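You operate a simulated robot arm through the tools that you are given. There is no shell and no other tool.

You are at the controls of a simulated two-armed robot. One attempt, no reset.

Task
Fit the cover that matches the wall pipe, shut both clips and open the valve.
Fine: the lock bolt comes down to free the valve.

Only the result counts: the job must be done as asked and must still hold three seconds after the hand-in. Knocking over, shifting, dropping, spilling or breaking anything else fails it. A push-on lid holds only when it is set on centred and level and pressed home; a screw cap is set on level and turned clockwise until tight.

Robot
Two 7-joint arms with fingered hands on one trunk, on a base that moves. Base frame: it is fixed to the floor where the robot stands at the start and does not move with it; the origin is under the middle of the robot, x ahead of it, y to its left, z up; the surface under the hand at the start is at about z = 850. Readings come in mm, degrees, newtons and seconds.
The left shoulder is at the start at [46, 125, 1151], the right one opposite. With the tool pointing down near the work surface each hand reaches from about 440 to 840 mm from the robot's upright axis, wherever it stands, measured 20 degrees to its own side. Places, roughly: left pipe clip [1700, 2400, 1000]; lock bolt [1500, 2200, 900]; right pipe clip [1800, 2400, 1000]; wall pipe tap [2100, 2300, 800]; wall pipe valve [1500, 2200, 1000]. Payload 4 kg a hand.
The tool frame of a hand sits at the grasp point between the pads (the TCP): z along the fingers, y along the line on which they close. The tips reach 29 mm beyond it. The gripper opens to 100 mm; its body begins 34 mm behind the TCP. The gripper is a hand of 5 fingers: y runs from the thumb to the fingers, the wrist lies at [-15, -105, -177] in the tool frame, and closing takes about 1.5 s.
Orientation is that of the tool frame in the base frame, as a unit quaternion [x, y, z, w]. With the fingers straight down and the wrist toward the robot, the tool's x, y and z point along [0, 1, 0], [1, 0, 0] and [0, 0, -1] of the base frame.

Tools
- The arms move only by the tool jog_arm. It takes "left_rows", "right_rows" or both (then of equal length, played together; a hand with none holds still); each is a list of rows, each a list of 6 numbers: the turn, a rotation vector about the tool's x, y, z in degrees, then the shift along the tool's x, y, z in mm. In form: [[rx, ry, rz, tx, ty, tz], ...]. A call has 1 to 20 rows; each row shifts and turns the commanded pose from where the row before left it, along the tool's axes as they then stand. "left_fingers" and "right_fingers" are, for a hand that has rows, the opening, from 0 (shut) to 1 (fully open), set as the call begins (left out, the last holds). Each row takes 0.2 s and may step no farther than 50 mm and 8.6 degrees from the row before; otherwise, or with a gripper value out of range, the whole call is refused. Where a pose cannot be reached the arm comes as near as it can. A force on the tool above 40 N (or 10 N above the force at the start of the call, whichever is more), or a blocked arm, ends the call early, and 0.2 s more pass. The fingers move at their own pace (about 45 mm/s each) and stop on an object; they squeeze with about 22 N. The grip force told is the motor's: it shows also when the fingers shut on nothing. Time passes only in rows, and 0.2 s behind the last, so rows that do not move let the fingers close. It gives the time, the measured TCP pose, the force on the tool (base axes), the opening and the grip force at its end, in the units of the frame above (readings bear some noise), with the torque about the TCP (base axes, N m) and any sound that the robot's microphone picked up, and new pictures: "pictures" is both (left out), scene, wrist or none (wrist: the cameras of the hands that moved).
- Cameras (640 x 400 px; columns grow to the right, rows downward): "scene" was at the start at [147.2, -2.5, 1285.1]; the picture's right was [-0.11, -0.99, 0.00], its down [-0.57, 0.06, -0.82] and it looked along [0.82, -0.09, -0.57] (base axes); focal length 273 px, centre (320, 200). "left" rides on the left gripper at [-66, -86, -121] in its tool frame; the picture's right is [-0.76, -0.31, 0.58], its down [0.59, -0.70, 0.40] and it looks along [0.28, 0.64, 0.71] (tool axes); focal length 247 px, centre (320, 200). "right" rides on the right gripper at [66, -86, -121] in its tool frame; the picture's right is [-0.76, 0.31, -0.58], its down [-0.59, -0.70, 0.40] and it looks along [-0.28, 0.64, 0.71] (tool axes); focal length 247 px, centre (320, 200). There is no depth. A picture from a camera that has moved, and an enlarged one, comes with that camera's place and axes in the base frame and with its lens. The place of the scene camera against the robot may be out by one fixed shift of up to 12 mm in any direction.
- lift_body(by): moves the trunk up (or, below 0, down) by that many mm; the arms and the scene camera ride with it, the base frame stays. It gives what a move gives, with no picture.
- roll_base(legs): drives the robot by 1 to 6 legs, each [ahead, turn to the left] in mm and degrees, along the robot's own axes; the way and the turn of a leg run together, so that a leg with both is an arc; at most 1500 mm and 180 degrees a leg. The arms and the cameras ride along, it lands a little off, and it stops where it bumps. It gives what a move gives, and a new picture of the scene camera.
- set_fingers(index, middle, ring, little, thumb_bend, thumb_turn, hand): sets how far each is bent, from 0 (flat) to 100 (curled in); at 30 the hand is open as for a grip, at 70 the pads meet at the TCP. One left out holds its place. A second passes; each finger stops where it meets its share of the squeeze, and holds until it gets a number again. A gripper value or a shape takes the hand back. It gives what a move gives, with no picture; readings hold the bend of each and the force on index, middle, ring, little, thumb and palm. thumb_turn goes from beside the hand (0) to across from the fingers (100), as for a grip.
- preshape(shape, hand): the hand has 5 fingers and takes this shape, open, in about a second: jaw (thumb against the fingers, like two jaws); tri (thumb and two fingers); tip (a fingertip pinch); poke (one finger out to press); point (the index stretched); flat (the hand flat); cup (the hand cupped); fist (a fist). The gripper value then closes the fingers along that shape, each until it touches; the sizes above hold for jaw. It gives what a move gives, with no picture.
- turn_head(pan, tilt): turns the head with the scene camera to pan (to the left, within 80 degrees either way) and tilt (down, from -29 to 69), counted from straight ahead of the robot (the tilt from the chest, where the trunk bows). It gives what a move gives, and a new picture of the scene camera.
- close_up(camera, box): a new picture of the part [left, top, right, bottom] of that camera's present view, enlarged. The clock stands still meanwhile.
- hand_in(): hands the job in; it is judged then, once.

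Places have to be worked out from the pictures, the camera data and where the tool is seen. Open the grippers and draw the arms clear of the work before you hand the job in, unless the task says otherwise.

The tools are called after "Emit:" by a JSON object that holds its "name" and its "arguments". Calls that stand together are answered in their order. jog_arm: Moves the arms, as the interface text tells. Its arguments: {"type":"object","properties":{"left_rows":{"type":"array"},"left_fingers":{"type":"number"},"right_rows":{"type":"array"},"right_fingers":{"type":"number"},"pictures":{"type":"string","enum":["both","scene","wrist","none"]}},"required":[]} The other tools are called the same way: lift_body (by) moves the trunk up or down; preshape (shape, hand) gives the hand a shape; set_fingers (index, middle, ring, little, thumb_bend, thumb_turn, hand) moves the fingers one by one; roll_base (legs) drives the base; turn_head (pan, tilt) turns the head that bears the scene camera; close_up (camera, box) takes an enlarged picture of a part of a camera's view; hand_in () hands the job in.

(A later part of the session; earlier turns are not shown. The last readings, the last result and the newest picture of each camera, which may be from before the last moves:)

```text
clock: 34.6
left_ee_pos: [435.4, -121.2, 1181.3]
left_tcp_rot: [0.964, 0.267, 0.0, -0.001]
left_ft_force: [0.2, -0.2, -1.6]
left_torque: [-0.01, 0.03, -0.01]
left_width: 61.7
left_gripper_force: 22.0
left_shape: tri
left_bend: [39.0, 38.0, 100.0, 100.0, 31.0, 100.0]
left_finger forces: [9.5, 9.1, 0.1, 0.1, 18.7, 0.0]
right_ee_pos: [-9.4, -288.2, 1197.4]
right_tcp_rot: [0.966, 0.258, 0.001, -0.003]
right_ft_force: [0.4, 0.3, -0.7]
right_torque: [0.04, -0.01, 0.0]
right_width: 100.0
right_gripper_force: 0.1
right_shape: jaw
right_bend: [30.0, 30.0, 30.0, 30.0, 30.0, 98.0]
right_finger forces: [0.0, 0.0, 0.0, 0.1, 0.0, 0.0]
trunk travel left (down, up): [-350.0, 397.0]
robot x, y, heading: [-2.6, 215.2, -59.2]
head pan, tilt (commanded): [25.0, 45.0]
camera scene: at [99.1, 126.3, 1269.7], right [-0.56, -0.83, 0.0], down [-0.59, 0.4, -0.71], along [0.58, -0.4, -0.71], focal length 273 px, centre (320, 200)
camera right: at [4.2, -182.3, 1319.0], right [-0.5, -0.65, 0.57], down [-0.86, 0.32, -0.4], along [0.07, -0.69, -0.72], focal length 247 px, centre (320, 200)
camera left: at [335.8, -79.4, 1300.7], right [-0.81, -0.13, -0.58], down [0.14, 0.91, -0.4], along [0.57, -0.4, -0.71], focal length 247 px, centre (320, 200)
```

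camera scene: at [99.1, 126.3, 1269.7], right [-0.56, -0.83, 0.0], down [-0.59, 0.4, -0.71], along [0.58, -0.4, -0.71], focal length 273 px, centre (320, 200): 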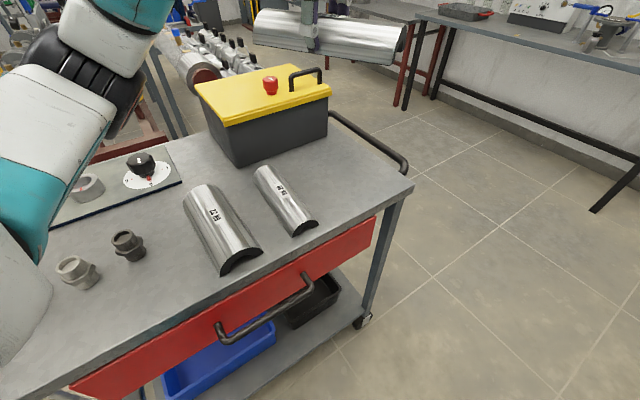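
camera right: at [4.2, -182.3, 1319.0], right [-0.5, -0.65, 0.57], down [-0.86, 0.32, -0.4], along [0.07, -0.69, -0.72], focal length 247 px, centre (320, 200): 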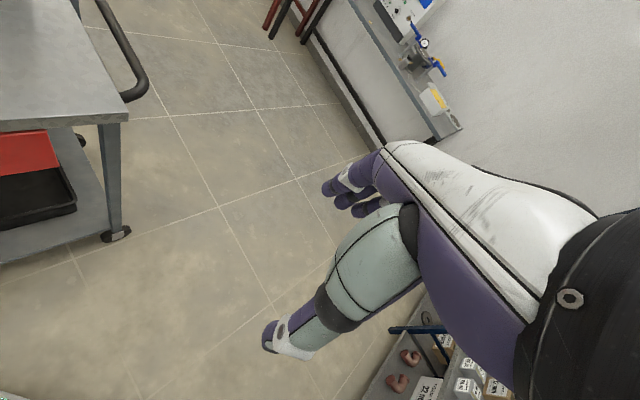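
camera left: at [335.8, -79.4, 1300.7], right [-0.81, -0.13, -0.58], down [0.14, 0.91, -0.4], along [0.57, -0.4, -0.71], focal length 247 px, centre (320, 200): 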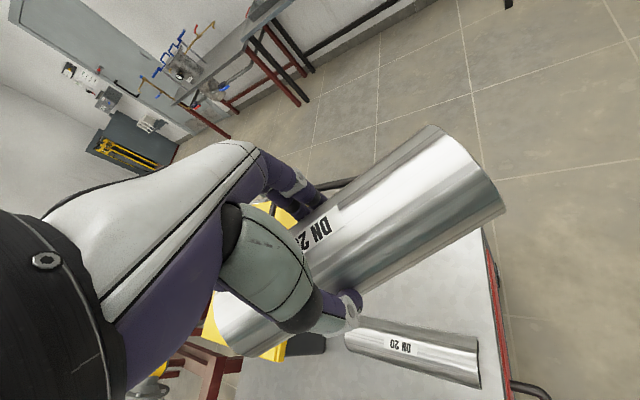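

Everything is clear of the bench. I turn left and drive to the open floor left of the bench, in two stages, checking the view.

Emit:
{"name": "roll_base", "arguments": {"legs": [[0, 161.8], [446, 0], [0, -71]]}}

Emit:
{"name": "turn_head", "arguments": {"pan": 10, "tilt": 25}}

```text
clock: 47.4
left_ee_pos: [181.2, 1100.3, 1180.3]
left_tcp_rot: [0.462, 0.887, -0.001, 0.001]
left_ft_force: [0.0, 0.3, -1.9]
left_torque: [0.01, 0.01, 0.01]
left_width: 61.1
left_gripper_force: 21.8
left_shape: tri
left_bend: [39.0, 39.0, 100.0, 100.0, 32.0, 100.0]
left_finger forces: [9.3, 8.8, 0.0, 0.0, 18.1, 0.0]
right_ee_pos: [382.4, 668.5, 1198.3]
right_tcp_rot: [0.469, 0.883, -0.002, -0.004]
right_ft_force: [-0.8, 0.3, -0.4]
right_torque: [-0.02, -0.02, -0.04]
right_width: 100.1
right_gripper_force: 0.1
right_shape: jaw
right_bend: [30.0, 30.0, 30.0, 30.0, 30.0, 98.0]
right_finger forces: [0.0, 0.0, 0.1, 0.0, 0.0, 0.0]
trunk travel left (down, up): [-350.0, 397.0]
robot x, y, heading: [-121.5, 642.9, 34.9]
head pan, tilt (commanded): [25.0, 45.0]
camera scene: at [-31.1, 753.2, 1269.8], right [0.87, -0.5, 0.0], down [-0.35, -0.61, -0.71], along [0.35, 0.61, -0.71], focal length 273 px, centre (320, 200)
```

scene: 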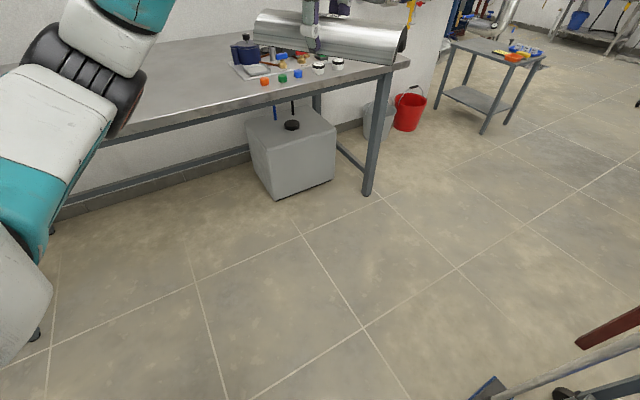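

```text
clock: 48.2
left_ee_pos: [181.2, 1100.6, 1180.8]
left_tcp_rot: [0.461, 0.887, 0.0, 0.0]
left_ft_force: [0.8, -0.7, -1.5]
left_torque: [0.0, 0.02, -0.01]
left_width: 61.0
left_gripper_force: 21.7
left_shape: tri
left_bend: [39.0, 39.0, 100.0, 100.0, 32.0, 100.0]
left_finger forces: [9.4, 8.8, 0.0, 0.0, 18.1, 0.1]
right_ee_pos: [382.5, 670.0, 1196.8]
right_tcp_rot: [0.469, 0.883, -0.002, -0.002]
right_ft_force: [0.4, -0.2, 0.1]
right_torque: [0.01, 0.01, -0.01]
right_width: 99.7
right_gripper_force: 0.0
right_shape: jaw
right_bend: [30.0, 30.0, 30.0, 30.0, 30.0, 98.0]
right_finger forces: [0.1, 0.0, 0.0, 0.0, 0.0, 0.0]
trunk travel left (down, up): [-350.0, 397.0]
robot x, y, heading: [-118.8, 641.2, 34.9]
head pan, tilt (commanded): [10.0, 25.0]
camera scene: at [-6.8, 748.1, 1300.3], right [0.71, -0.71, 0.0], down [-0.3, -0.3, -0.91], along [0.64, 0.64, -0.42], focal length 273 px, centre (320, 200)
```

scene: 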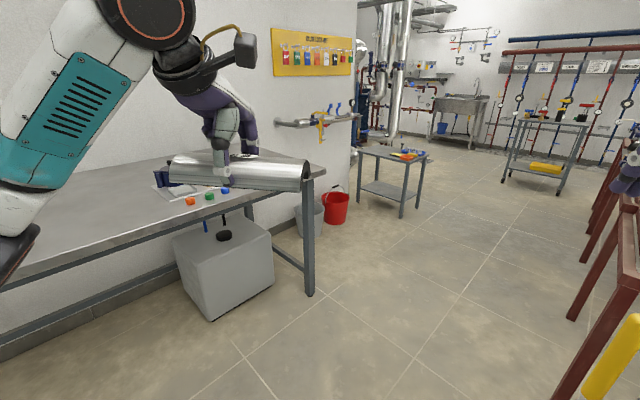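

The passage ahead looks open; something yellow and red stands at the right. I look there before driving on.

Emit:
{"name": "turn_head", "arguments": {"pan": -35, "tilt": 35}}

```text
clock: 49.4
left_ee_pos: [180.5, 1100.4, 1180.8]
left_tcp_rot: [0.461, 0.888, 0.0, 0.001]
left_ft_force: [-0.4, 0.0, -2.0]
left_torque: [0.05, 0.05, 0.02]
left_width: 61.5
left_gripper_force: 22.4
left_shape: tri
left_bend: [39.0, 39.0, 100.0, 100.0, 32.0, 100.0]
left_finger forces: [9.3, 8.8, 0.0, 0.1, 18.1, 0.0]
right_ee_pos: [382.3, 668.5, 1196.8]
right_tcp_rot: [0.469, 0.883, -0.001, -0.003]
right_ft_force: [-0.6, -1.0, -0.1]
right_torque: [0.01, 0.03, -0.02]
right_width: 100.2
right_gripper_force: 0.1
right_shape: jaw
right_bend: [30.0, 30.0, 30.0, 30.0, 30.0, 98.0]
right_finger forces: [0.0, 0.0, 0.0, 0.0, 0.0, 0.1]
trunk travel left (down, up): [-350.0, 397.0]
robot x, y, heading: [-123.8, 644.4, 34.8]
head pan, tilt (commanded): [-35.0, 35.0]
camera scene: at [16.1, 683.0, 1284.6], right [0.0, -1.0, 0.0], down [-0.57, 0.0, -0.82], along [0.82, 0.0, -0.57], focal length 273 px, centre (320, 200)
```

scene: 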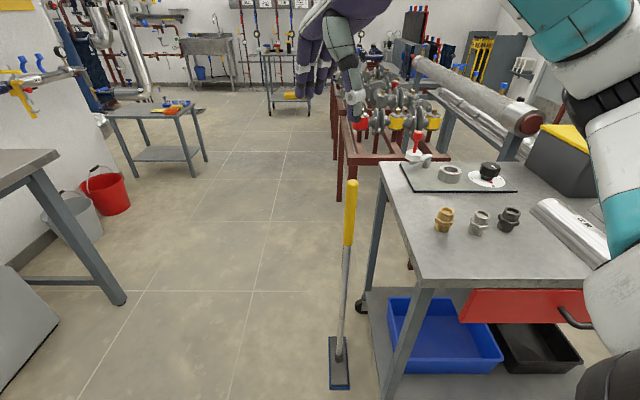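

The yellow thing is a sledgehammer standing beside the bench at about (550, 597); my path keeps more than 400 mm from it and from the wall table. I drive on to about (1600, 1500) and face the wall.

Emit:
{"name": "roll_base", "arguments": {"legs": [[0, -3.6], [786, 0], [0, -8], [1142, 0], [0, 66.8]]}}

Emit:
{"name": "turn_head", "arguments": {"pan": -5, "tilt": 20}}

```text
clock: 63.1
left_ee_pos: [1417.0, 2016.2, 1181.5]
left_tcp_rot: [0.0, 1.0, 0.001, 0.0]
left_ft_force: [-0.5, -0.2, -2.1]
left_torque: [-0.01, -0.01, 0.01]
left_width: 61.0
left_gripper_force: 21.5
left_shape: tri
left_bend: [39.0, 39.0, 100.0, 100.0, 32.0, 100.0]
left_finger forces: [9.1, 8.8, 0.0, 0.0, 17.9, 0.1]
right_ee_pos: [1885.1, 1933.1, 1197.1]
right_tcp_rot: [0.009, 1.0, -0.002, -0.002]
right_ft_force: [-0.1, 0.0, 1.1]
right_torque: [-0.01, -0.02, 0.01]
right_width: 99.9
right_gripper_force: 0.1
right_shape: jaw
right_bend: [30.0, 30.0, 30.0, 30.0, 30.0, 98.0]
right_finger forces: [0.0, 0.1, 0.1, 0.1, 0.1, 0.0]
trunk travel left (down, up): [-350.0, 397.0]
robot x, y, heading: [1615.0, 1503.9, 89.8]
head pan, tilt (commanded): [-35.0, 35.0]
camera scene: at [1670.3, 1643.2, 1284.6], right [0.82, -0.58, 0.0], down [-0.33, -0.47, -0.82], along [0.47, 0.67, -0.57], focal length 273 px, centre (320, 200)
```

scene: 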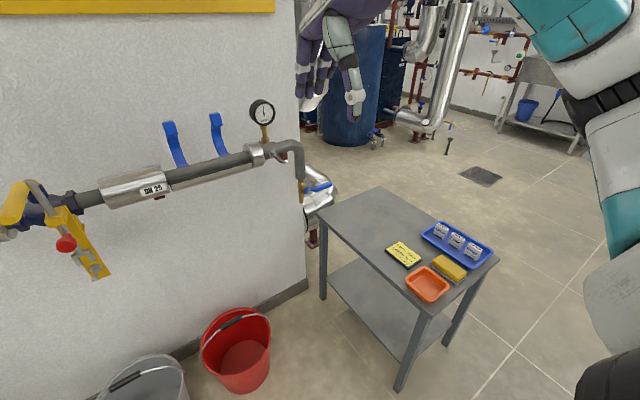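

```text
clock: 64.1
left_ee_pos: [1416.5, 2017.3, 1181.4]
left_tcp_rot: [0.0, 1.0, 0.0, -0.001]
left_ft_force: [-0.1, 0.4, -2.4]
left_torque: [-0.02, 0.01, 0.03]
left_width: 61.2
left_gripper_force: 22.0
left_shape: tri
left_bend: [39.0, 39.0, 100.0, 100.0, 32.0, 100.0]
left_finger forces: [9.1, 8.8, 0.0, 0.1, 17.9, 0.0]
right_ee_pos: [1886.1, 1933.3, 1197.9]
right_tcp_rot: [0.009, 1.0, -0.003, -0.002]
right_ft_force: [0.8, -0.1, 0.1]
right_torque: [-0.02, 0.02, -0.01]
right_width: 99.6
right_gripper_force: 0.2
right_shape: jaw
right_bend: [30.0, 30.0, 30.0, 30.0, 30.0, 98.0]
right_finger forces: [0.1, 0.0, 0.0, 0.0, 0.0, 0.0]
trunk travel left (down, up): [-350.0, 397.0]
robot x, y, heading: [1617.7, 1510.9, 89.8]
head pan, tilt (commanded): [-5.0, 20.0]
camera scene: at [1628.1, 1663.9, 1308.4], right [1.0, -0.09, 0.0], down [-0.03, -0.34, -0.94], along [0.08, 0.94, -0.34], focal length 273 px, centre (320, 200)
```

scene: 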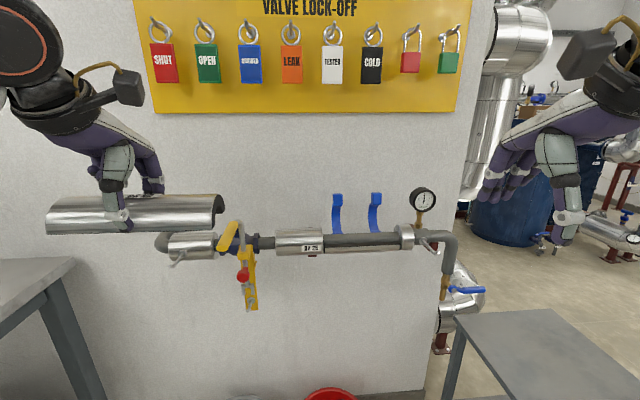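

Now I have the wall pipe in front of me. I zoom in on the open seat with the two blue clips, and on the valve with the lock bolt.

Emit:
{"name": "close_up", "arguments": {"camera": "scene", "box": [270, 180, 450, 290]}}

Emit:
{"name": "close_up", "arguments": {"camera": "scene", "box": [150, 205, 300, 320]}}

```text
3.56 times, centred on (360, 235) of scene
camera zoom: at [1628.1, 1663.9, 1308.4], right [1.0, -0.09, 0.0], down [-0.03, -0.34, -0.94], along [0.08, 0.94, -0.34], focal length 971 px, centre (178, 76)
```

zoom: 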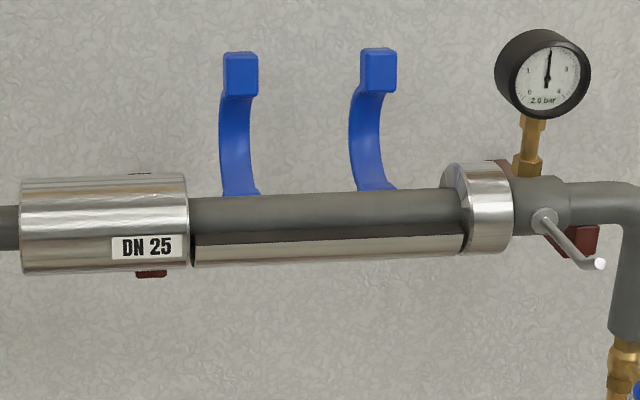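

```text
3.48 times, centred on (225, 262) of scene
camera zoom: at [1628.1, 1663.9, 1308.4], right [1.0, -0.09, 0.0], down [-0.03, -0.34, -0.94], along [0.08, 0.94, -0.34], focal length 950 px, centre (650, -17)
```

zoom: 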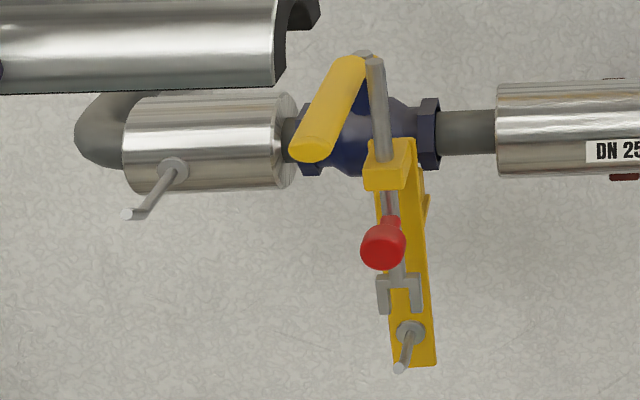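

The seat lies at about x 1692–1894, y ≈ 2285, z ≈ 961, with the clips standing open on the wall side, and the lever points toward me with the bolt up on its right. I shift the base to about (1785, 1650) so the left hand can reach the seat.

Emit:
{"name": "roll_base", "arguments": {"legs": [[0, -50], [217, 0], [0, 50]]}}

Emit:
{"name": "turn_head", "arguments": {"pan": 0, "tilt": 30}}

```text
clock: 70.3
left_ee_pos: [1584.3, 2158.4, 1180.1]
left_tcp_rot: [0.003, 1.0, 0.0, 0.0]
left_ft_force: [0.3, 0.5, -2.1]
left_torque: [0.01, -0.01, 0.0]
left_width: 61.1
left_gripper_force: 22.1
left_shape: tri
left_bend: [39.0, 39.0, 100.0, 100.0, 32.0, 100.0]
left_finger forces: [9.2, 8.6, 0.0, 0.0, 17.7, 0.1]
right_ee_pos: [2051.8, 2074.0, 1197.9]
right_tcp_rot: [0.008, 1.0, -0.002, -0.001]
right_ft_force: [0.1, -0.8, 0.0]
right_torque: [-0.01, 0.01, 0.02]
right_width: 100.0
right_gripper_force: 0.2
right_shape: jaw
right_bend: [30.0, 30.0, 30.0, 30.0, 30.0, 98.0]
right_finger forces: [0.0, 0.0, 0.0, 0.1, 0.1, 0.1]
trunk travel left (down, up): [-350.0, 397.0]
robot x, y, heading: [1784.1, 1648.4, 89.8]
head pan, tilt (commanded): [-5.0, 20.0]
camera scene: at [1793.5, 1806.0, 1308.4], right [1.0, -0.09, 0.0], down [-0.03, -0.34, -0.94], along [0.08, 0.94, -0.34], focal length 273 px, centre (320, 200)
```

scene: 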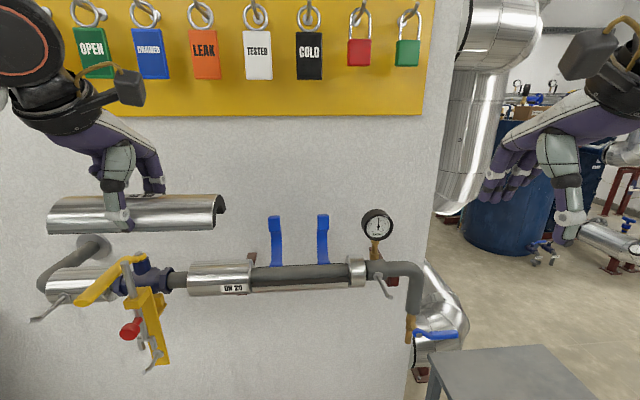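

```text
clock: 71.0
left_ee_pos: [1582.9, 2159.8, 1180.8]
left_tcp_rot: [0.001, 1.0, 0.0, 0.0]
left_ft_force: [0.8, 0.8, -1.2]
left_torque: [-0.01, 0.04, -0.05]
left_width: 61.3
left_gripper_force: 21.6
left_shape: tri
left_bend: [39.0, 39.0, 100.0, 100.0, 32.0, 100.0]
left_finger forces: [9.2, 8.7, 0.1, 0.0, 17.8, 0.0]
right_ee_pos: [2050.8, 2073.6, 1197.0]
right_tcp_rot: [0.011, 1.0, -0.002, -0.002]
right_ft_force: [0.2, 0.0, -0.6]
right_torque: [0.01, -0.03, -0.05]
right_width: 99.8
right_gripper_force: 0.0
right_shape: jaw
right_bend: [30.0, 30.0, 30.0, 30.0, 30.0, 98.0]
right_finger forces: [0.0, 0.0, 0.0, 0.0, 0.0, 0.0]
trunk travel left (down, up): [-350.0, 397.0]
robot x, y, heading: [1780.5, 1649.7, 89.7]
head pan, tilt (commanded): [0.0, 30.0]
camera scene: at [1785.6, 1803.7, 1292.4], right [1.0, 0.0, 0.0], down [0.0, -0.5, -0.87], along [0.0, 0.87, -0.5], focal length 273 px, centre (320, 200)
```

scene: 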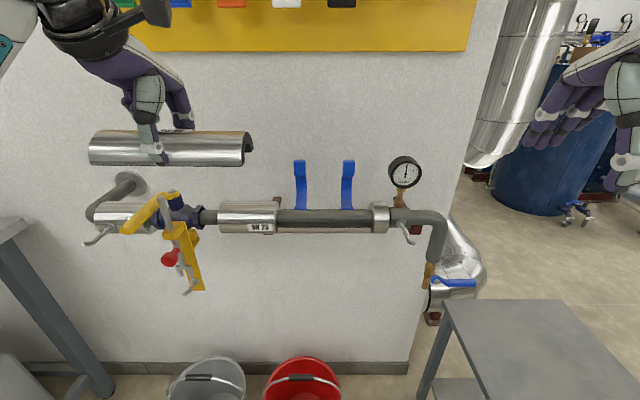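

I zoom in on the seat from this straight-on view to measure it.

Emit:
{"name": "close_up", "arguments": {"camera": "scene", "box": [210, 150, 430, 260]}}

Emit:
{"name": "close_up", "arguments": {"camera": "scene", "box": [80, 160, 240, 300]}}

Emit:
{"name": "close_up", "arguments": {"camera": "scene", "box": [260, 150, 400, 240]}}

```text
2.91 times, centred on (320, 205) of scene
camera zoom: at [1785.6, 1803.7, 1292.4], right [1.0, 0.0, 0.0], down [0.0, -0.5, -0.87], along [0.0, 0.87, -0.5], focal length 794 px, centre (320, 186)
```

zoom: 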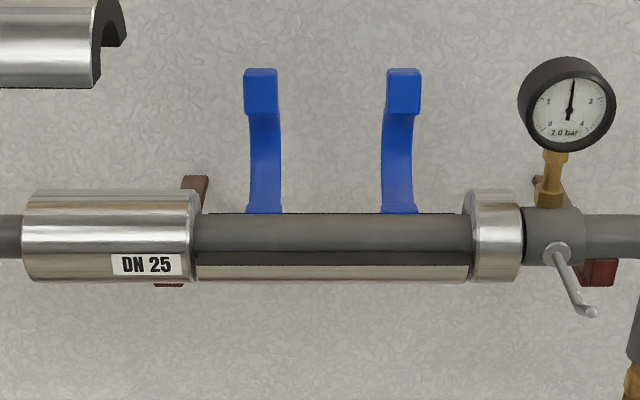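

```text
2.86 times, centred on (160, 230) of scene
camera zoom: at [1785.6, 1803.7, 1292.4], right [1.0, 0.0, 0.0], down [0.0, -0.5, -0.87], along [0.0, 0.87, -0.5], focal length 780 px, centre (777, 114)
```

zoom: 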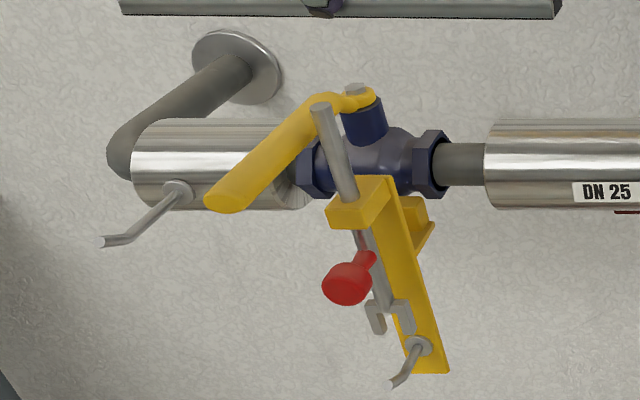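

```text
4.44 times, centred on (330, 195) of scene
camera zoom: at [1785.6, 1803.7, 1292.4], right [1.0, 0.0, 0.0], down [0.0, -0.5, -0.87], along [0.0, 0.87, -0.5], focal length 1214 px, centre (276, 222)
```

zoom: 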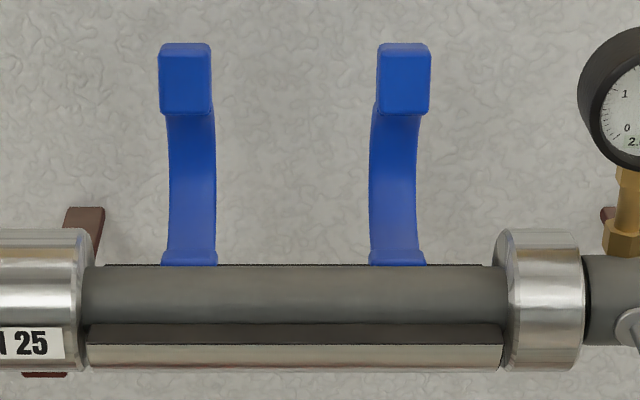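

From two views I triangulate the seat: x 1697–1896 (centre ≈ 1797), front split edge at y ≈ 2278.5, z ≈ 951.5, so the pipe axis is near y 2313; the clips stand at x ≈ 1742 and 1852. I bring the cover to x 1797, y 2200, still high, to look at it against the seat.

Emit:
{"name": "jog_arm", "arguments": {"left_rows": [[0, 0, 0, -43, 8, 0], [0, 0, 0, -43, 8, 0], [0, 0, 0, -43, 8, 0], [0, 0, 0, -43, 8, 0], [0, 0, 0, -42, 8, 0], [0, 0, 0, 0, 0, 0]]}}

```text
clock: 72.4
left_ee_pos: [1796.7, 2198.0, 1181.7]
left_tcp_rot: [0.002, 1.0, 0.0, 0.0]
left_ft_force: [-0.2, 0.2, -1.5]
left_torque: [0.0, -0.01, 0.01]
left_width: 61.1
left_gripper_force: 21.8
left_shape: tri
left_bend: [39.0, 39.0, 100.0, 100.0, 32.0, 100.0]
left_finger forces: [9.1, 8.8, 0.0, 0.0, 17.9, 0.1]
right_ee_pos: [2050.1, 2074.7, 1198.5]
right_tcp_rot: [0.01, 1.0, -0.004, -0.001]
right_ft_force: [0.3, 0.6, 0.7]
right_torque: [0.02, -0.03, 0.0]
right_width: 99.8
right_gripper_force: 0.0
right_shape: jaw
right_bend: [30.0, 30.0, 30.0, 30.0, 30.0, 98.0]
right_finger forces: [0.1, 0.1, 0.0, 0.1, 0.0, 0.0]
trunk travel left (down, up): [-350.0, 397.0]
robot x, y, heading: [1784.7, 1646.7, 90.0]
head pan, tilt (commanded): [0.0, 30.0]
camera scene: at [1785.0, 1803.6, 1292.4], right [1.0, 0.0, 0.0], down [0.0, -0.5, -0.87], along [0.0, 0.87, -0.5], focal length 273 px, centre (320, 200)
camera left: at [1863.3, 2113.0, 1300.9], right [0.76, -0.31, -0.58], down [-0.59, -0.7, -0.4], along [-0.28, 0.64, -0.71], focal length 247 px, centre (320, 200)
```

scene: 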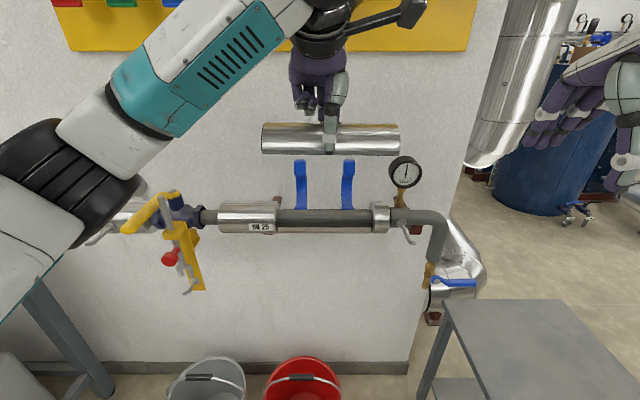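
left: 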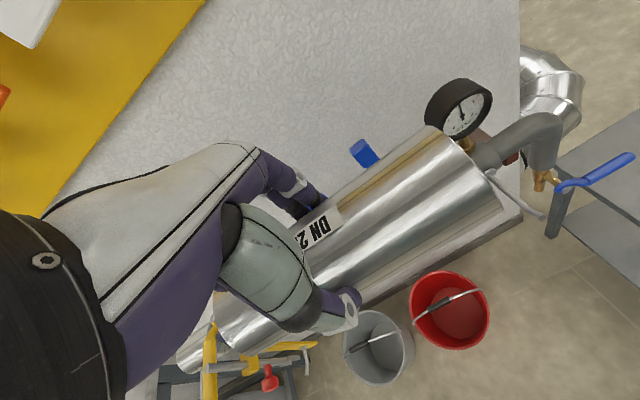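

The scene view shows cover and seat together. I zoom to calibrate the scene camera against the known cover pose and see how the fingers stand relative to the clips.

Emit:
{"name": "close_up", "arguments": {"camera": "scene", "box": [240, 60, 430, 180]}}

Emit:
{"name": "close_up", "arguments": {"camera": "left", "box": [330, 70, 570, 250]}}

```text
3.33 times, centred on (335, 120) of scene
camera zoom: at [1785.0, 1803.6, 1292.4], right [1.0, 0.0, 0.0], down [0.0, -0.5, -0.87], along [0.0, 0.87, -0.5], focal length 910 px, centre (270, 467)
```

zoom: 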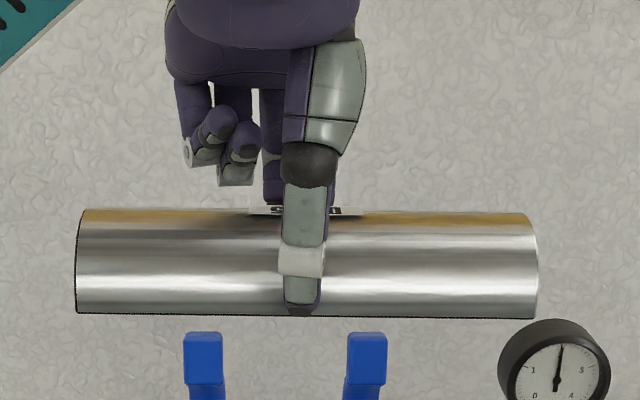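

```text
2.22 times, centred on (450, 160) of left
camera zoom: at [1863.3, 2113.0, 1300.9], right [0.76, -0.31, -0.58], down [-0.59, -0.7, -0.4], along [-0.28, 0.64, -0.71], focal length 549 px, centre (31, 289)
```

zoom: 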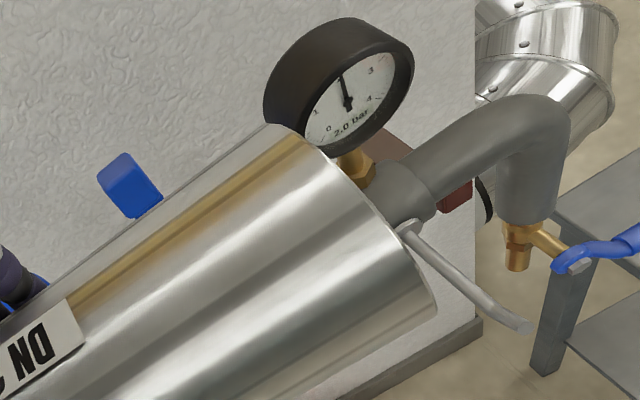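

The curled ring/little fingers and the clip tabs may come close, so I want a side view of the clips before lowering. I yaw the right hand and move it a little forward-left to use its wrist camera as an inspection view.

Emit:
{"name": "jog_arm", "arguments": {"right_rows": [[0, 0, -8, 0, 20, 10], [0, 0, -8, 10, 20, 10], [0, 0, -8, 10, 20, 10], [0, 0, -8, 10, 20, 10], [0, 0, -6, 10, 20, 10], [0, 0, 0, 0, 0, 0]]}}

```text
clock: 73.8
left_ee_pos: [1798.0, 2198.6, 1181.1]
left_tcp_rot: [0.002, 1.0, 0.001, 0.0]
left_ft_force: [-0.7, -0.5, -1.3]
left_torque: [0.01, 0.01, 0.0]
left_width: 61.2
left_gripper_force: 21.9
left_shape: tri
left_bend: [39.0, 39.0, 100.0, 100.0, 32.0, 100.0]
left_finger forces: [9.2, 8.8, 0.0, 0.0, 17.7, 0.0]
right_ee_pos: [1989.8, 2157.6, 1148.4]
right_tcp_rot: [-0.317, 0.949, -0.002, -0.003]
right_ft_force: [0.3, 0.1, 0.3]
right_torque: [0.02, 0.02, -0.02]
right_width: 100.3
right_gripper_force: 0.1
right_shape: jaw
right_bend: [30.0, 30.0, 30.0, 30.0, 30.0, 98.0]
right_finger forces: [0.0, 0.0, 0.1, 0.1, 0.0, 0.0]
trunk travel left (down, up): [-350.0, 397.0]
robot x, y, heading: [1782.0, 1650.1, 89.7]
head pan, tilt (commanded): [0.0, 30.0]
camera scene: at [1785.9, 1803.5, 1292.4], right [1.0, 0.0, 0.0], down [0.0, -0.5, -0.87], along [0.0, 0.87, -0.5], focal length 273 px, centre (320, 200)
camera right: at [1988.6, 2050.3, 1269.8], right [0.42, 0.7, 0.57], down [0.89, -0.21, -0.4], along [-0.16, 0.68, -0.72], focal length 247 px, centre (320, 200)
```

scene: 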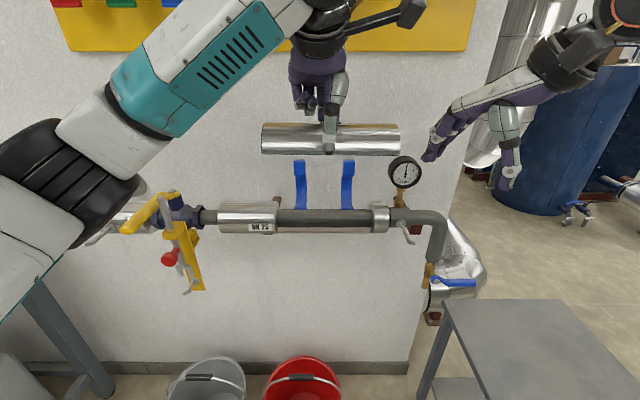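
right: 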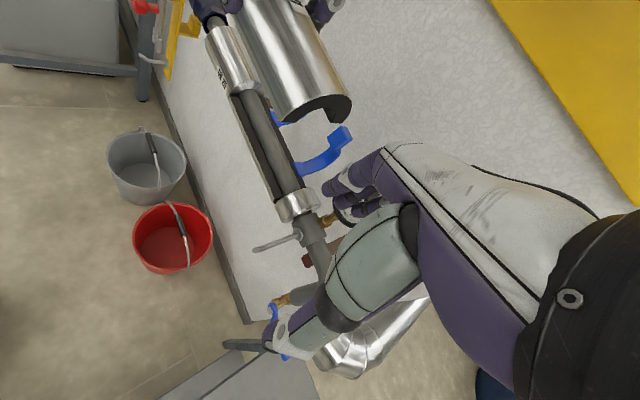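

The right wrist camera gives a good oblique view of cover, seat and clips. I enlarge it.

Emit:
{"name": "close_up", "arguments": {"camera": "right", "box": [190, 0, 370, 230]}}

Emit:
{"name": "close_up", "arguments": {"camera": "right", "box": [240, 90, 370, 220]}}

```text
1.74 times, centred on (280, 115) of right
camera zoom: at [1988.6, 2050.3, 1269.8], right [0.42, 0.7, 0.57], down [0.89, -0.21, -0.4], along [-0.16, 0.68, -0.72], focal length 430 px, centre (390, 348)
```

zoom: 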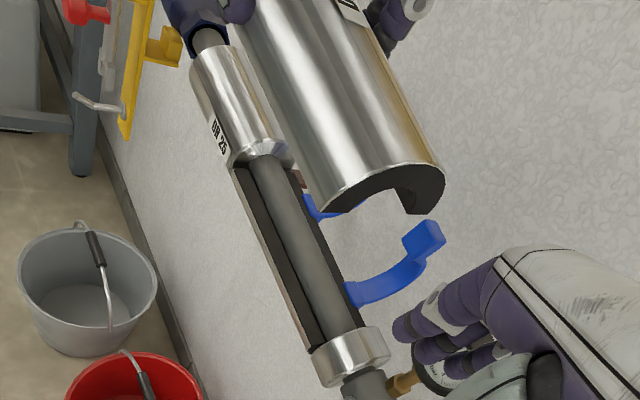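

```text
3.08 times, centred on (305, 155) of right
camera zoom: at [1988.6, 2050.3, 1269.8], right [0.42, 0.7, 0.57], down [0.89, -0.21, -0.4], along [-0.16, 0.68, -0.72], focal length 760 px, centre (366, 338)
```

zoom: 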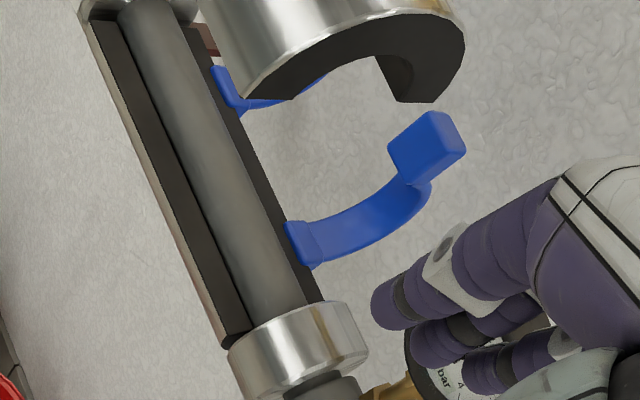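

The side view shows the clips are C-arcs whose tabs stand at about y 2345–2380, z 1035–1066, just where my knuckles would be with a vertical hand. A re-grasp with the hand pitched toward the robot would clear them, so I look for a flat spot on the small table to the right.

Emit:
{"name": "turn_head", "arguments": {"pan": -60, "tilt": 45}}

```text
clock: 75.1
left_ee_pos: [1798.1, 2198.6, 1181.5]
left_tcp_rot: [0.002, 1.0, 0.0, 0.0]
left_ft_force: [0.2, 0.3, -0.2]
left_torque: [-0.01, -0.01, 0.01]
left_width: 60.7
left_gripper_force: 21.8
left_shape: tri
left_bend: [39.0, 39.0, 100.0, 100.0, 32.0, 100.0]
left_finger forces: [9.2, 8.7, 0.1, 0.0, 17.7, 0.0]
right_ee_pos: [1988.3, 2158.3, 1147.4]
right_tcp_rot: [-0.317, 0.948, -0.001, -0.003]
right_ft_force: [-0.1, 1.3, -0.7]
right_torque: [0.0, 0.01, -0.02]
right_width: 99.9
right_gripper_force: 0.0
right_shape: jaw
right_bend: [30.0, 30.0, 30.0, 30.0, 30.0, 98.0]
right_finger forces: [0.0, 0.0, 0.1, 0.1, 0.0, 0.0]
trunk travel left (down, up): [-350.0, 397.0]
robot x, y, heading: [1783.8, 1647.9, 90.1]
head pan, tilt (commanded): [-60.0, 45.0]
camera scene: at [1856.0, 1753.9, 1269.8], right [0.5, -0.87, 0.0], down [-0.61, -0.35, -0.71], along [0.61, 0.35, -0.71], focal length 273 px, centre (320, 200)
```

scene: 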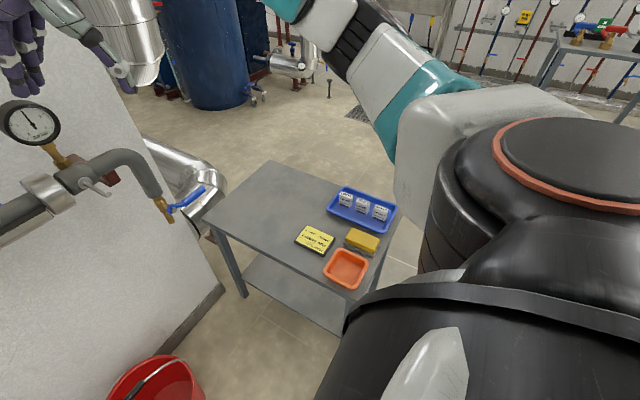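

The table on the right is low and cluttered, so I first want to know precisely how my hand's profile compares with the clip tabs. I tilt the right wrist camera up and left to see the left hand, cover and clips in side profile.

Emit:
{"name": "jog_arm", "arguments": {"right_rows": [[0, 0, 0, -18, -26, -10], [0, 0, 0, -18, -26, -10], [-6.05, 2.46, -4.62, 0, 0, 0], [-6.05, 2.46, -4.62, 0, 0, 0], [-6.05, 2.46, -4.62, 0, 0, 0], [-6.05, 2.46, -4.62, 0, 0, 0], [0, 0, 0, 0, 0, 0]], "pictures": "wrist"}}

```text
clock: 76.7
left_ee_pos: [1797.6, 2198.0, 1181.6]
left_tcp_rot: [0.003, 1.0, 0.001, 0.0]
left_ft_force: [0.5, 0.3, -0.9]
left_torque: [0.0, 0.03, 0.01]
left_width: 61.1
left_gripper_force: 22.2
left_shape: tri
left_bend: [39.0, 39.0, 100.0, 100.0, 32.0, 100.0]
left_finger forces: [9.1, 8.5, 0.1, 0.0, 17.7, 0.1]
right_ee_pos: [2032.6, 2119.0, 1159.3]
right_tcp_rot: [-0.342, 0.939, 0.01, -0.022]
right_ft_force: [0.7, 0.8, 0.6]
right_torque: [0.02, -0.03, -0.01]
right_width: 100.1
right_gripper_force: 0.1
right_shape: jaw
right_bend: [30.0, 30.0, 30.0, 30.0, 30.0, 98.0]
right_finger forces: [0.0, 0.1, 0.1, 0.0, 0.0, 0.0]
right hand out of reach, approached as far as the arm can: row 2, 3, 4, 5, 6
trunk travel left (down, up): [-350.0, 397.0]
robot x, y, heading: [1782.7, 1647.0, 89.8]
head pan, tilt (commanded): [-60.0, 45.0]
camera right: at [2043.6, 2010.6, 1278.7], right [0.41, 0.72, 0.56], down [0.88, -0.16, -0.44], along [-0.23, 0.68, -0.7], focal length 247 px, centre (320, 200)
```

right: 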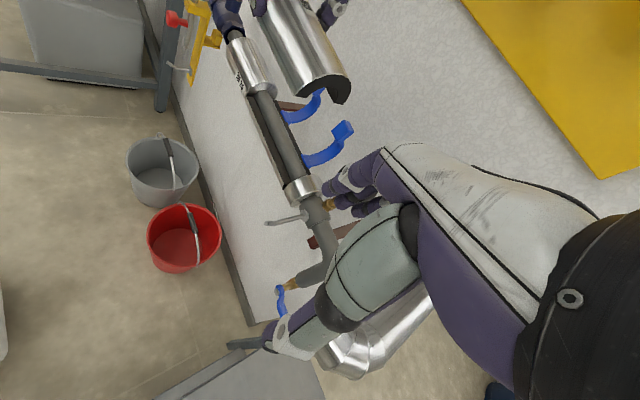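

That pose is out of reach, but an important estimate came out: the knuckles lean inward, so tilting hand and cover about 10° toward me (front edge lower) and coming in from the front under the tabs should clear the clips; on release the cover settles level. I turn the head back, tilt the left hand 10° and bring the cover in front of and above the seat.

Emit:
{"name": "turn_head", "arguments": {"pan": 0, "tilt": 35}}

Emit:
{"name": "jog_arm", "arguments": {"left_rows": [[-5, 0, 0, 1, 0, 20], [-5, 0, 0, 1, 0, 30], [0, 0, 0, 1, 0, 30], [0, 0, 0, 1, 0, 30], [0, 0, 0, 0, 0, 15], [0, 0, 0, 0, 0, 0]]}}

```text
clock: 78.0
left_ee_pos: [1797.5, 2197.8, 1180.9]
left_tcp_rot: [0.001, 1.0, 0.0, 0.0]
left_ft_force: [0.2, -0.1, -2.0]
left_torque: [-0.03, 0.03, -0.03]
left_width: 60.9
left_gripper_force: 22.3
left_shape: tri
left_bend: [39.0, 39.0, 100.0, 100.0, 32.0, 100.0]
left_finger forces: [9.1, 8.7, 0.1, 0.0, 17.6, 0.0]
right_ee_pos: [2032.9, 2118.3, 1159.5]
right_tcp_rot: [-0.341, 0.94, 0.01, -0.02]
right_ft_force: [-0.1, -1.1, 0.0]
right_torque: [-0.01, -0.01, 0.0]
right_width: 99.9
right_gripper_force: 0.1
right_shape: jaw
right_bend: [30.0, 30.0, 30.0, 30.0, 30.0, 98.0]
right_finger forces: [0.0, 0.0, 0.1, 0.0, 0.0, 0.1]
trunk travel left (down, up): [-350.0, 397.0]
robot x, y, heading: [1781.5, 1649.5, 90.0]
head pan, tilt (commanded): [0.0, 35.0]
camera scene: at [1785.8, 1801.4, 1284.6], right [1.0, 0.0, 0.0], down [0.0, -0.57, -0.82], along [0.0, 0.82, -0.57], focal length 273 px, centre (320, 200)
```

scene: 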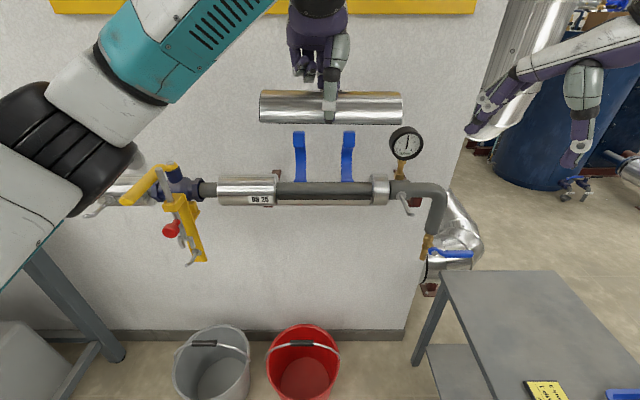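

```text
clock: 79.4
left_ee_pos: [1793.0, 2215.2, 1057.5]
left_tcp_rot: [0.001, 0.996, 0.088, 0.0]
left_ft_force: [-1.1, -0.4, -1.7]
left_torque: [-0.03, 0.01, 0.0]
left_width: 60.9
left_gripper_force: 21.8
left_shape: tri
left_bend: [39.0, 39.0, 100.0, 100.0, 32.0, 100.0]
left_finger forces: [9.2, 8.6, 0.0, 0.0, 17.9, 0.1]
right_ee_pos: [2032.8, 2119.7, 1158.6]
right_tcp_rot: [-0.341, 0.94, 0.01, -0.02]
right_ft_force: [0.6, 0.2, -0.6]
right_torque: [0.02, -0.02, 0.0]
right_width: 99.9
right_gripper_force: 0.1
right_shape: jaw
right_bend: [30.0, 30.0, 30.0, 30.0, 30.0, 98.0]
right_finger forces: [0.0, 0.1, 0.1, 0.0, 0.0, 0.0]
trunk travel left (down, up): [-350.0, 397.0]
robot x, y, heading: [1782.5, 1652.9, 89.8]
head pan, tilt (commanded): [0.0, 35.0]
camera scene: at [1785.7, 1801.3, 1284.6], right [1.0, 0.0, 0.0], down [0.0, -0.57, -0.82], along [0.0, 0.82, -0.57], focal length 273 px, centre (320, 200)
camera left: at [1859.8, 2109.9, 1160.0], right [0.76, -0.2, -0.62], down [-0.59, -0.62, -0.51], along [-0.28, 0.76, -0.59], focal length 247 px, centre (320, 200)
```

scene: 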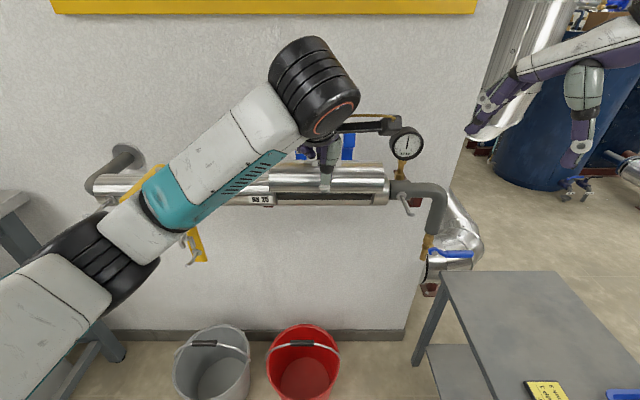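
left: 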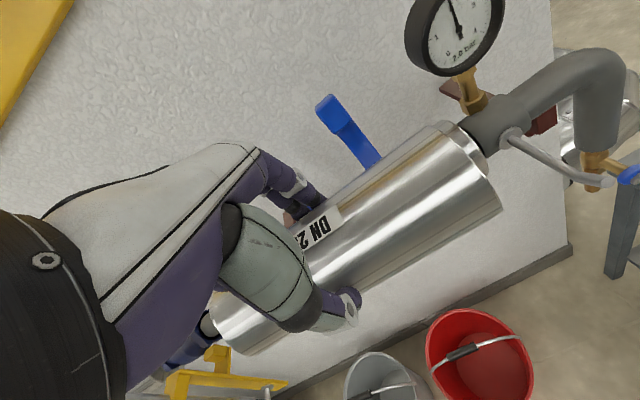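

The cover is in front of the seat with a 10° tilt. I enlarge the scene and the right camera to compare cover ends with seat ends.

Emit:
{"name": "close_up", "arguments": {"camera": "scene", "box": [220, 110, 430, 240]}}

Emit:
{"name": "close_up", "arguments": {"camera": "right", "box": [200, 0, 380, 220]}}

Emit:
{"name": "close_up", "arguments": {"camera": "left", "box": [300, 80, 520, 240]}}

```text
3.05 times, centred on (325, 175) of scene
camera zoom: at [1785.7, 1801.3, 1284.6], right [1.0, 0.0, 0.0], down [0.0, -0.57, -0.82], along [0.0, 0.82, -0.57], focal length 832 px, centre (305, 276)
```

zoom: 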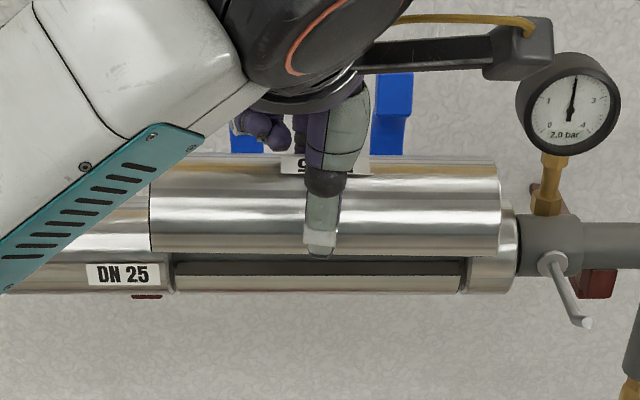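

```text
1.82 times, centred on (290, 110) of right
camera zoom: at [2043.2, 2010.7, 1278.8], right [0.41, 0.72, 0.56], down [0.88, -0.16, -0.44], along [-0.23, 0.68, -0.7], focal length 449 px, centre (374, 364)
```

zoom: 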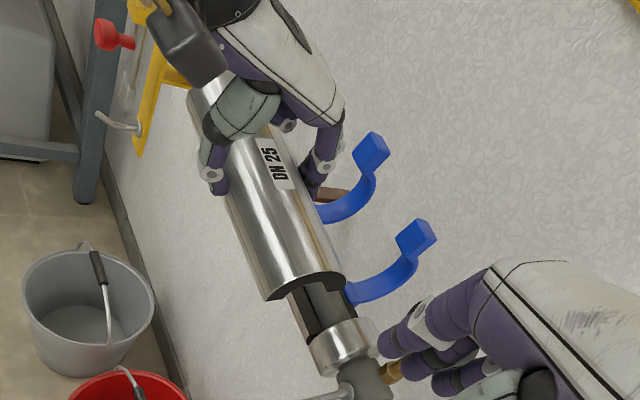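

```text
2.50 times, centred on (410, 160) of left
camera zoom: at [1859.8, 2109.9, 1160.0], right [0.76, -0.2, -0.62], down [-0.59, -0.62, -0.51], along [-0.28, 0.76, -0.59], focal length 617 px, centre (95, 300)
```

zoom: 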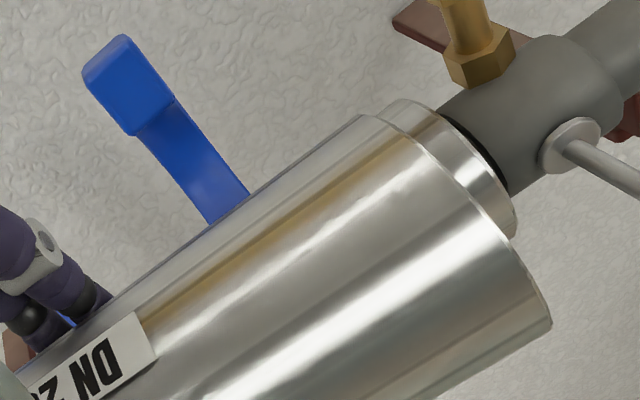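

The right camera now shows hand and clips nearly in profile. I take stronger enlargements of the right end of the seat and of the clips to fix positions with that (unshifted) camera.

Emit:
{"name": "close_up", "arguments": {"camera": "right", "box": [285, 110, 365, 210]}}

Emit:
{"name": "close_up", "arguments": {"camera": "right", "box": [240, 20, 340, 140]}}

```text
4.00 times, centred on (325, 160) of right
camera zoom: at [2043.2, 2010.7, 1278.8], right [0.41, 0.72, 0.56], down [0.88, -0.16, -0.44], along [-0.23, 0.68, -0.7], focal length 988 px, centre (300, 360)
```

zoom: 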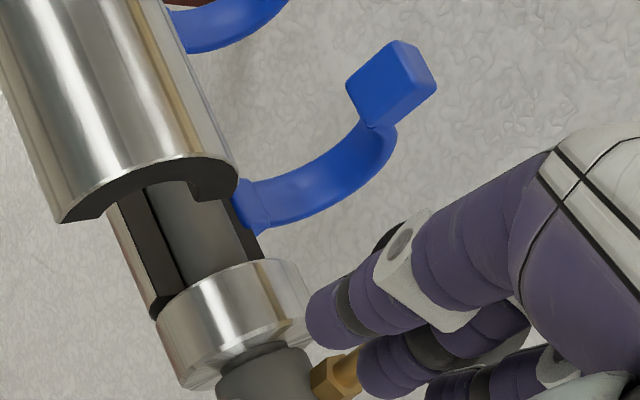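

```text
3.33 times, centred on (290, 80) of right
camera zoom: at [2043.2, 2010.7, 1278.8], right [0.41, 0.72, 0.56], down [0.88, -0.16, -0.44], along [-0.23, 0.68, -0.7], focal length 823 px, centre (420, 600)
```

zoom: 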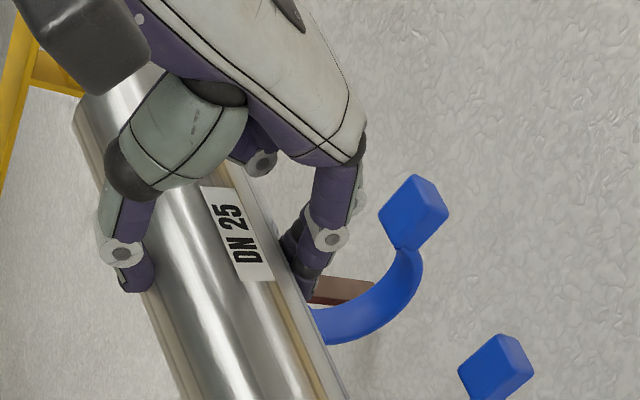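

The measurements with the right camera: seat right end near x 1900, front split edge near y 2264, split level about z 945, tabs' front no nearer than about y 2327 — so with the 10° tilt the knuckles should pass about 12 mm in front of them. I lower the cover 35 mm and slide it 50 mm toward the wall, under the tabs.

Emit:
{"name": "jog_arm", "arguments": {"left_rows": [[0, 0, 0, -2, -3, 17.2], [0, 0, 0, 0, -3.1, 17.3], [0, 0, 0, 0, 24.6, 4.4], [0, 0, 0, 0, 24.6, 4.4], [0, 0, 0, 0, 0, 0]]}}

Emit:
{"name": "close_up", "arguments": {"camera": "scene", "box": [220, 110, 430, 240]}}

Emit:
{"name": "close_up", "arguments": {"camera": "right", "box": [240, 20, 380, 200]}}

```text
clock: 80.6
left_ee_pos: [1794.9, 2264.0, 1021.6]
left_tcp_rot: [0.002, 0.996, 0.088, 0.0]
left_ft_force: [0.1, -0.3, -1.9]
left_torque: [0.01, 0.01, 0.0]
left_width: 61.0
left_gripper_force: 22.3
left_shape: tri
left_bend: [39.0, 39.0, 100.0, 100.0, 32.0, 100.0]
left_finger forces: [9.1, 8.7, 0.0, 0.0, 17.9, 0.0]
right_ee_pos: [2033.1, 2119.4, 1159.6]
right_tcp_rot: [-0.341, 0.94, 0.009, -0.021]
right_ft_force: [0.5, -0.1, -0.2]
right_torque: [-0.02, 0.01, -0.02]
right_width: 100.0
right_gripper_force: 0.2
right_shape: jaw
right_bend: [30.0, 30.0, 30.0, 30.0, 30.0, 98.0]
right_finger forces: [0.1, 0.0, 0.1, 0.0, 0.0, 0.0]
trunk travel left (down, up): [-350.0, 397.0]
robot x, y, heading: [1788.3, 1649.9, 90.0]
head pan, tilt (commanded): [0.0, 35.0]
camera scene: at [1785.7, 1801.3, 1284.6], right [1.0, 0.0, 0.0], down [0.0, -0.57, -0.82], along [0.0, 0.82, -0.57], focal length 273 px, centre (320, 200)
camera left: at [1861.3, 2158.4, 1124.6], right [0.76, -0.2, -0.62], down [-0.59, -0.62, -0.51], along [-0.28, 0.76, -0.59], focal length 247 px, centre (320, 200)
```

scene: 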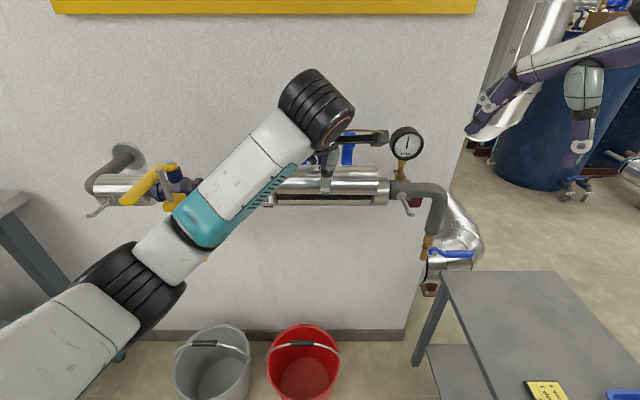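
left: 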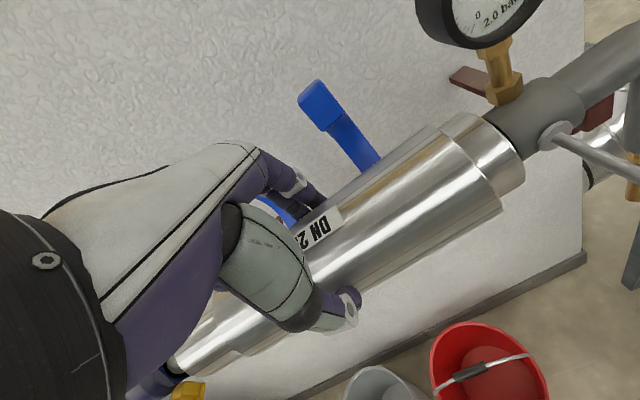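

```text
3.05 times, centred on (325, 175) of scene
camera zoom: at [1785.7, 1801.3, 1284.6], right [1.0, 0.0, 0.0], down [0.0, -0.57, -0.82], along [0.0, 0.82, -0.57], focal length 832 px, centre (305, 276)
```

zoom: 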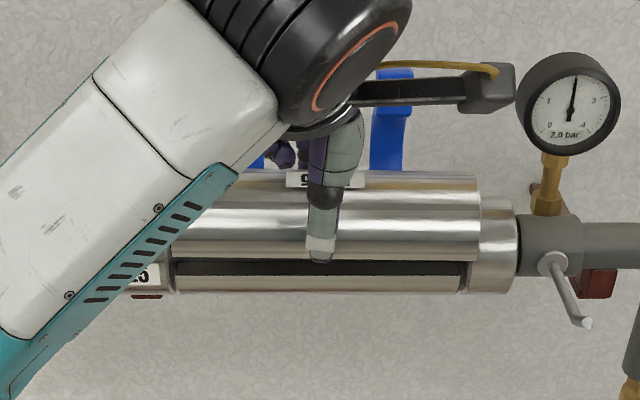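

```text
2.22 times, centred on (310, 110) of right
camera zoom: at [2043.2, 2010.6, 1278.8], right [0.41, 0.72, 0.56], down [0.88, -0.16, -0.44], along [-0.23, 0.68, -0.7], focal length 549 px, centre (342, 400)
```

zoom: 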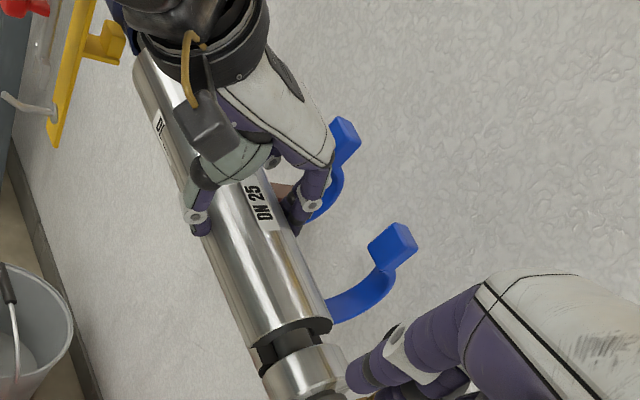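

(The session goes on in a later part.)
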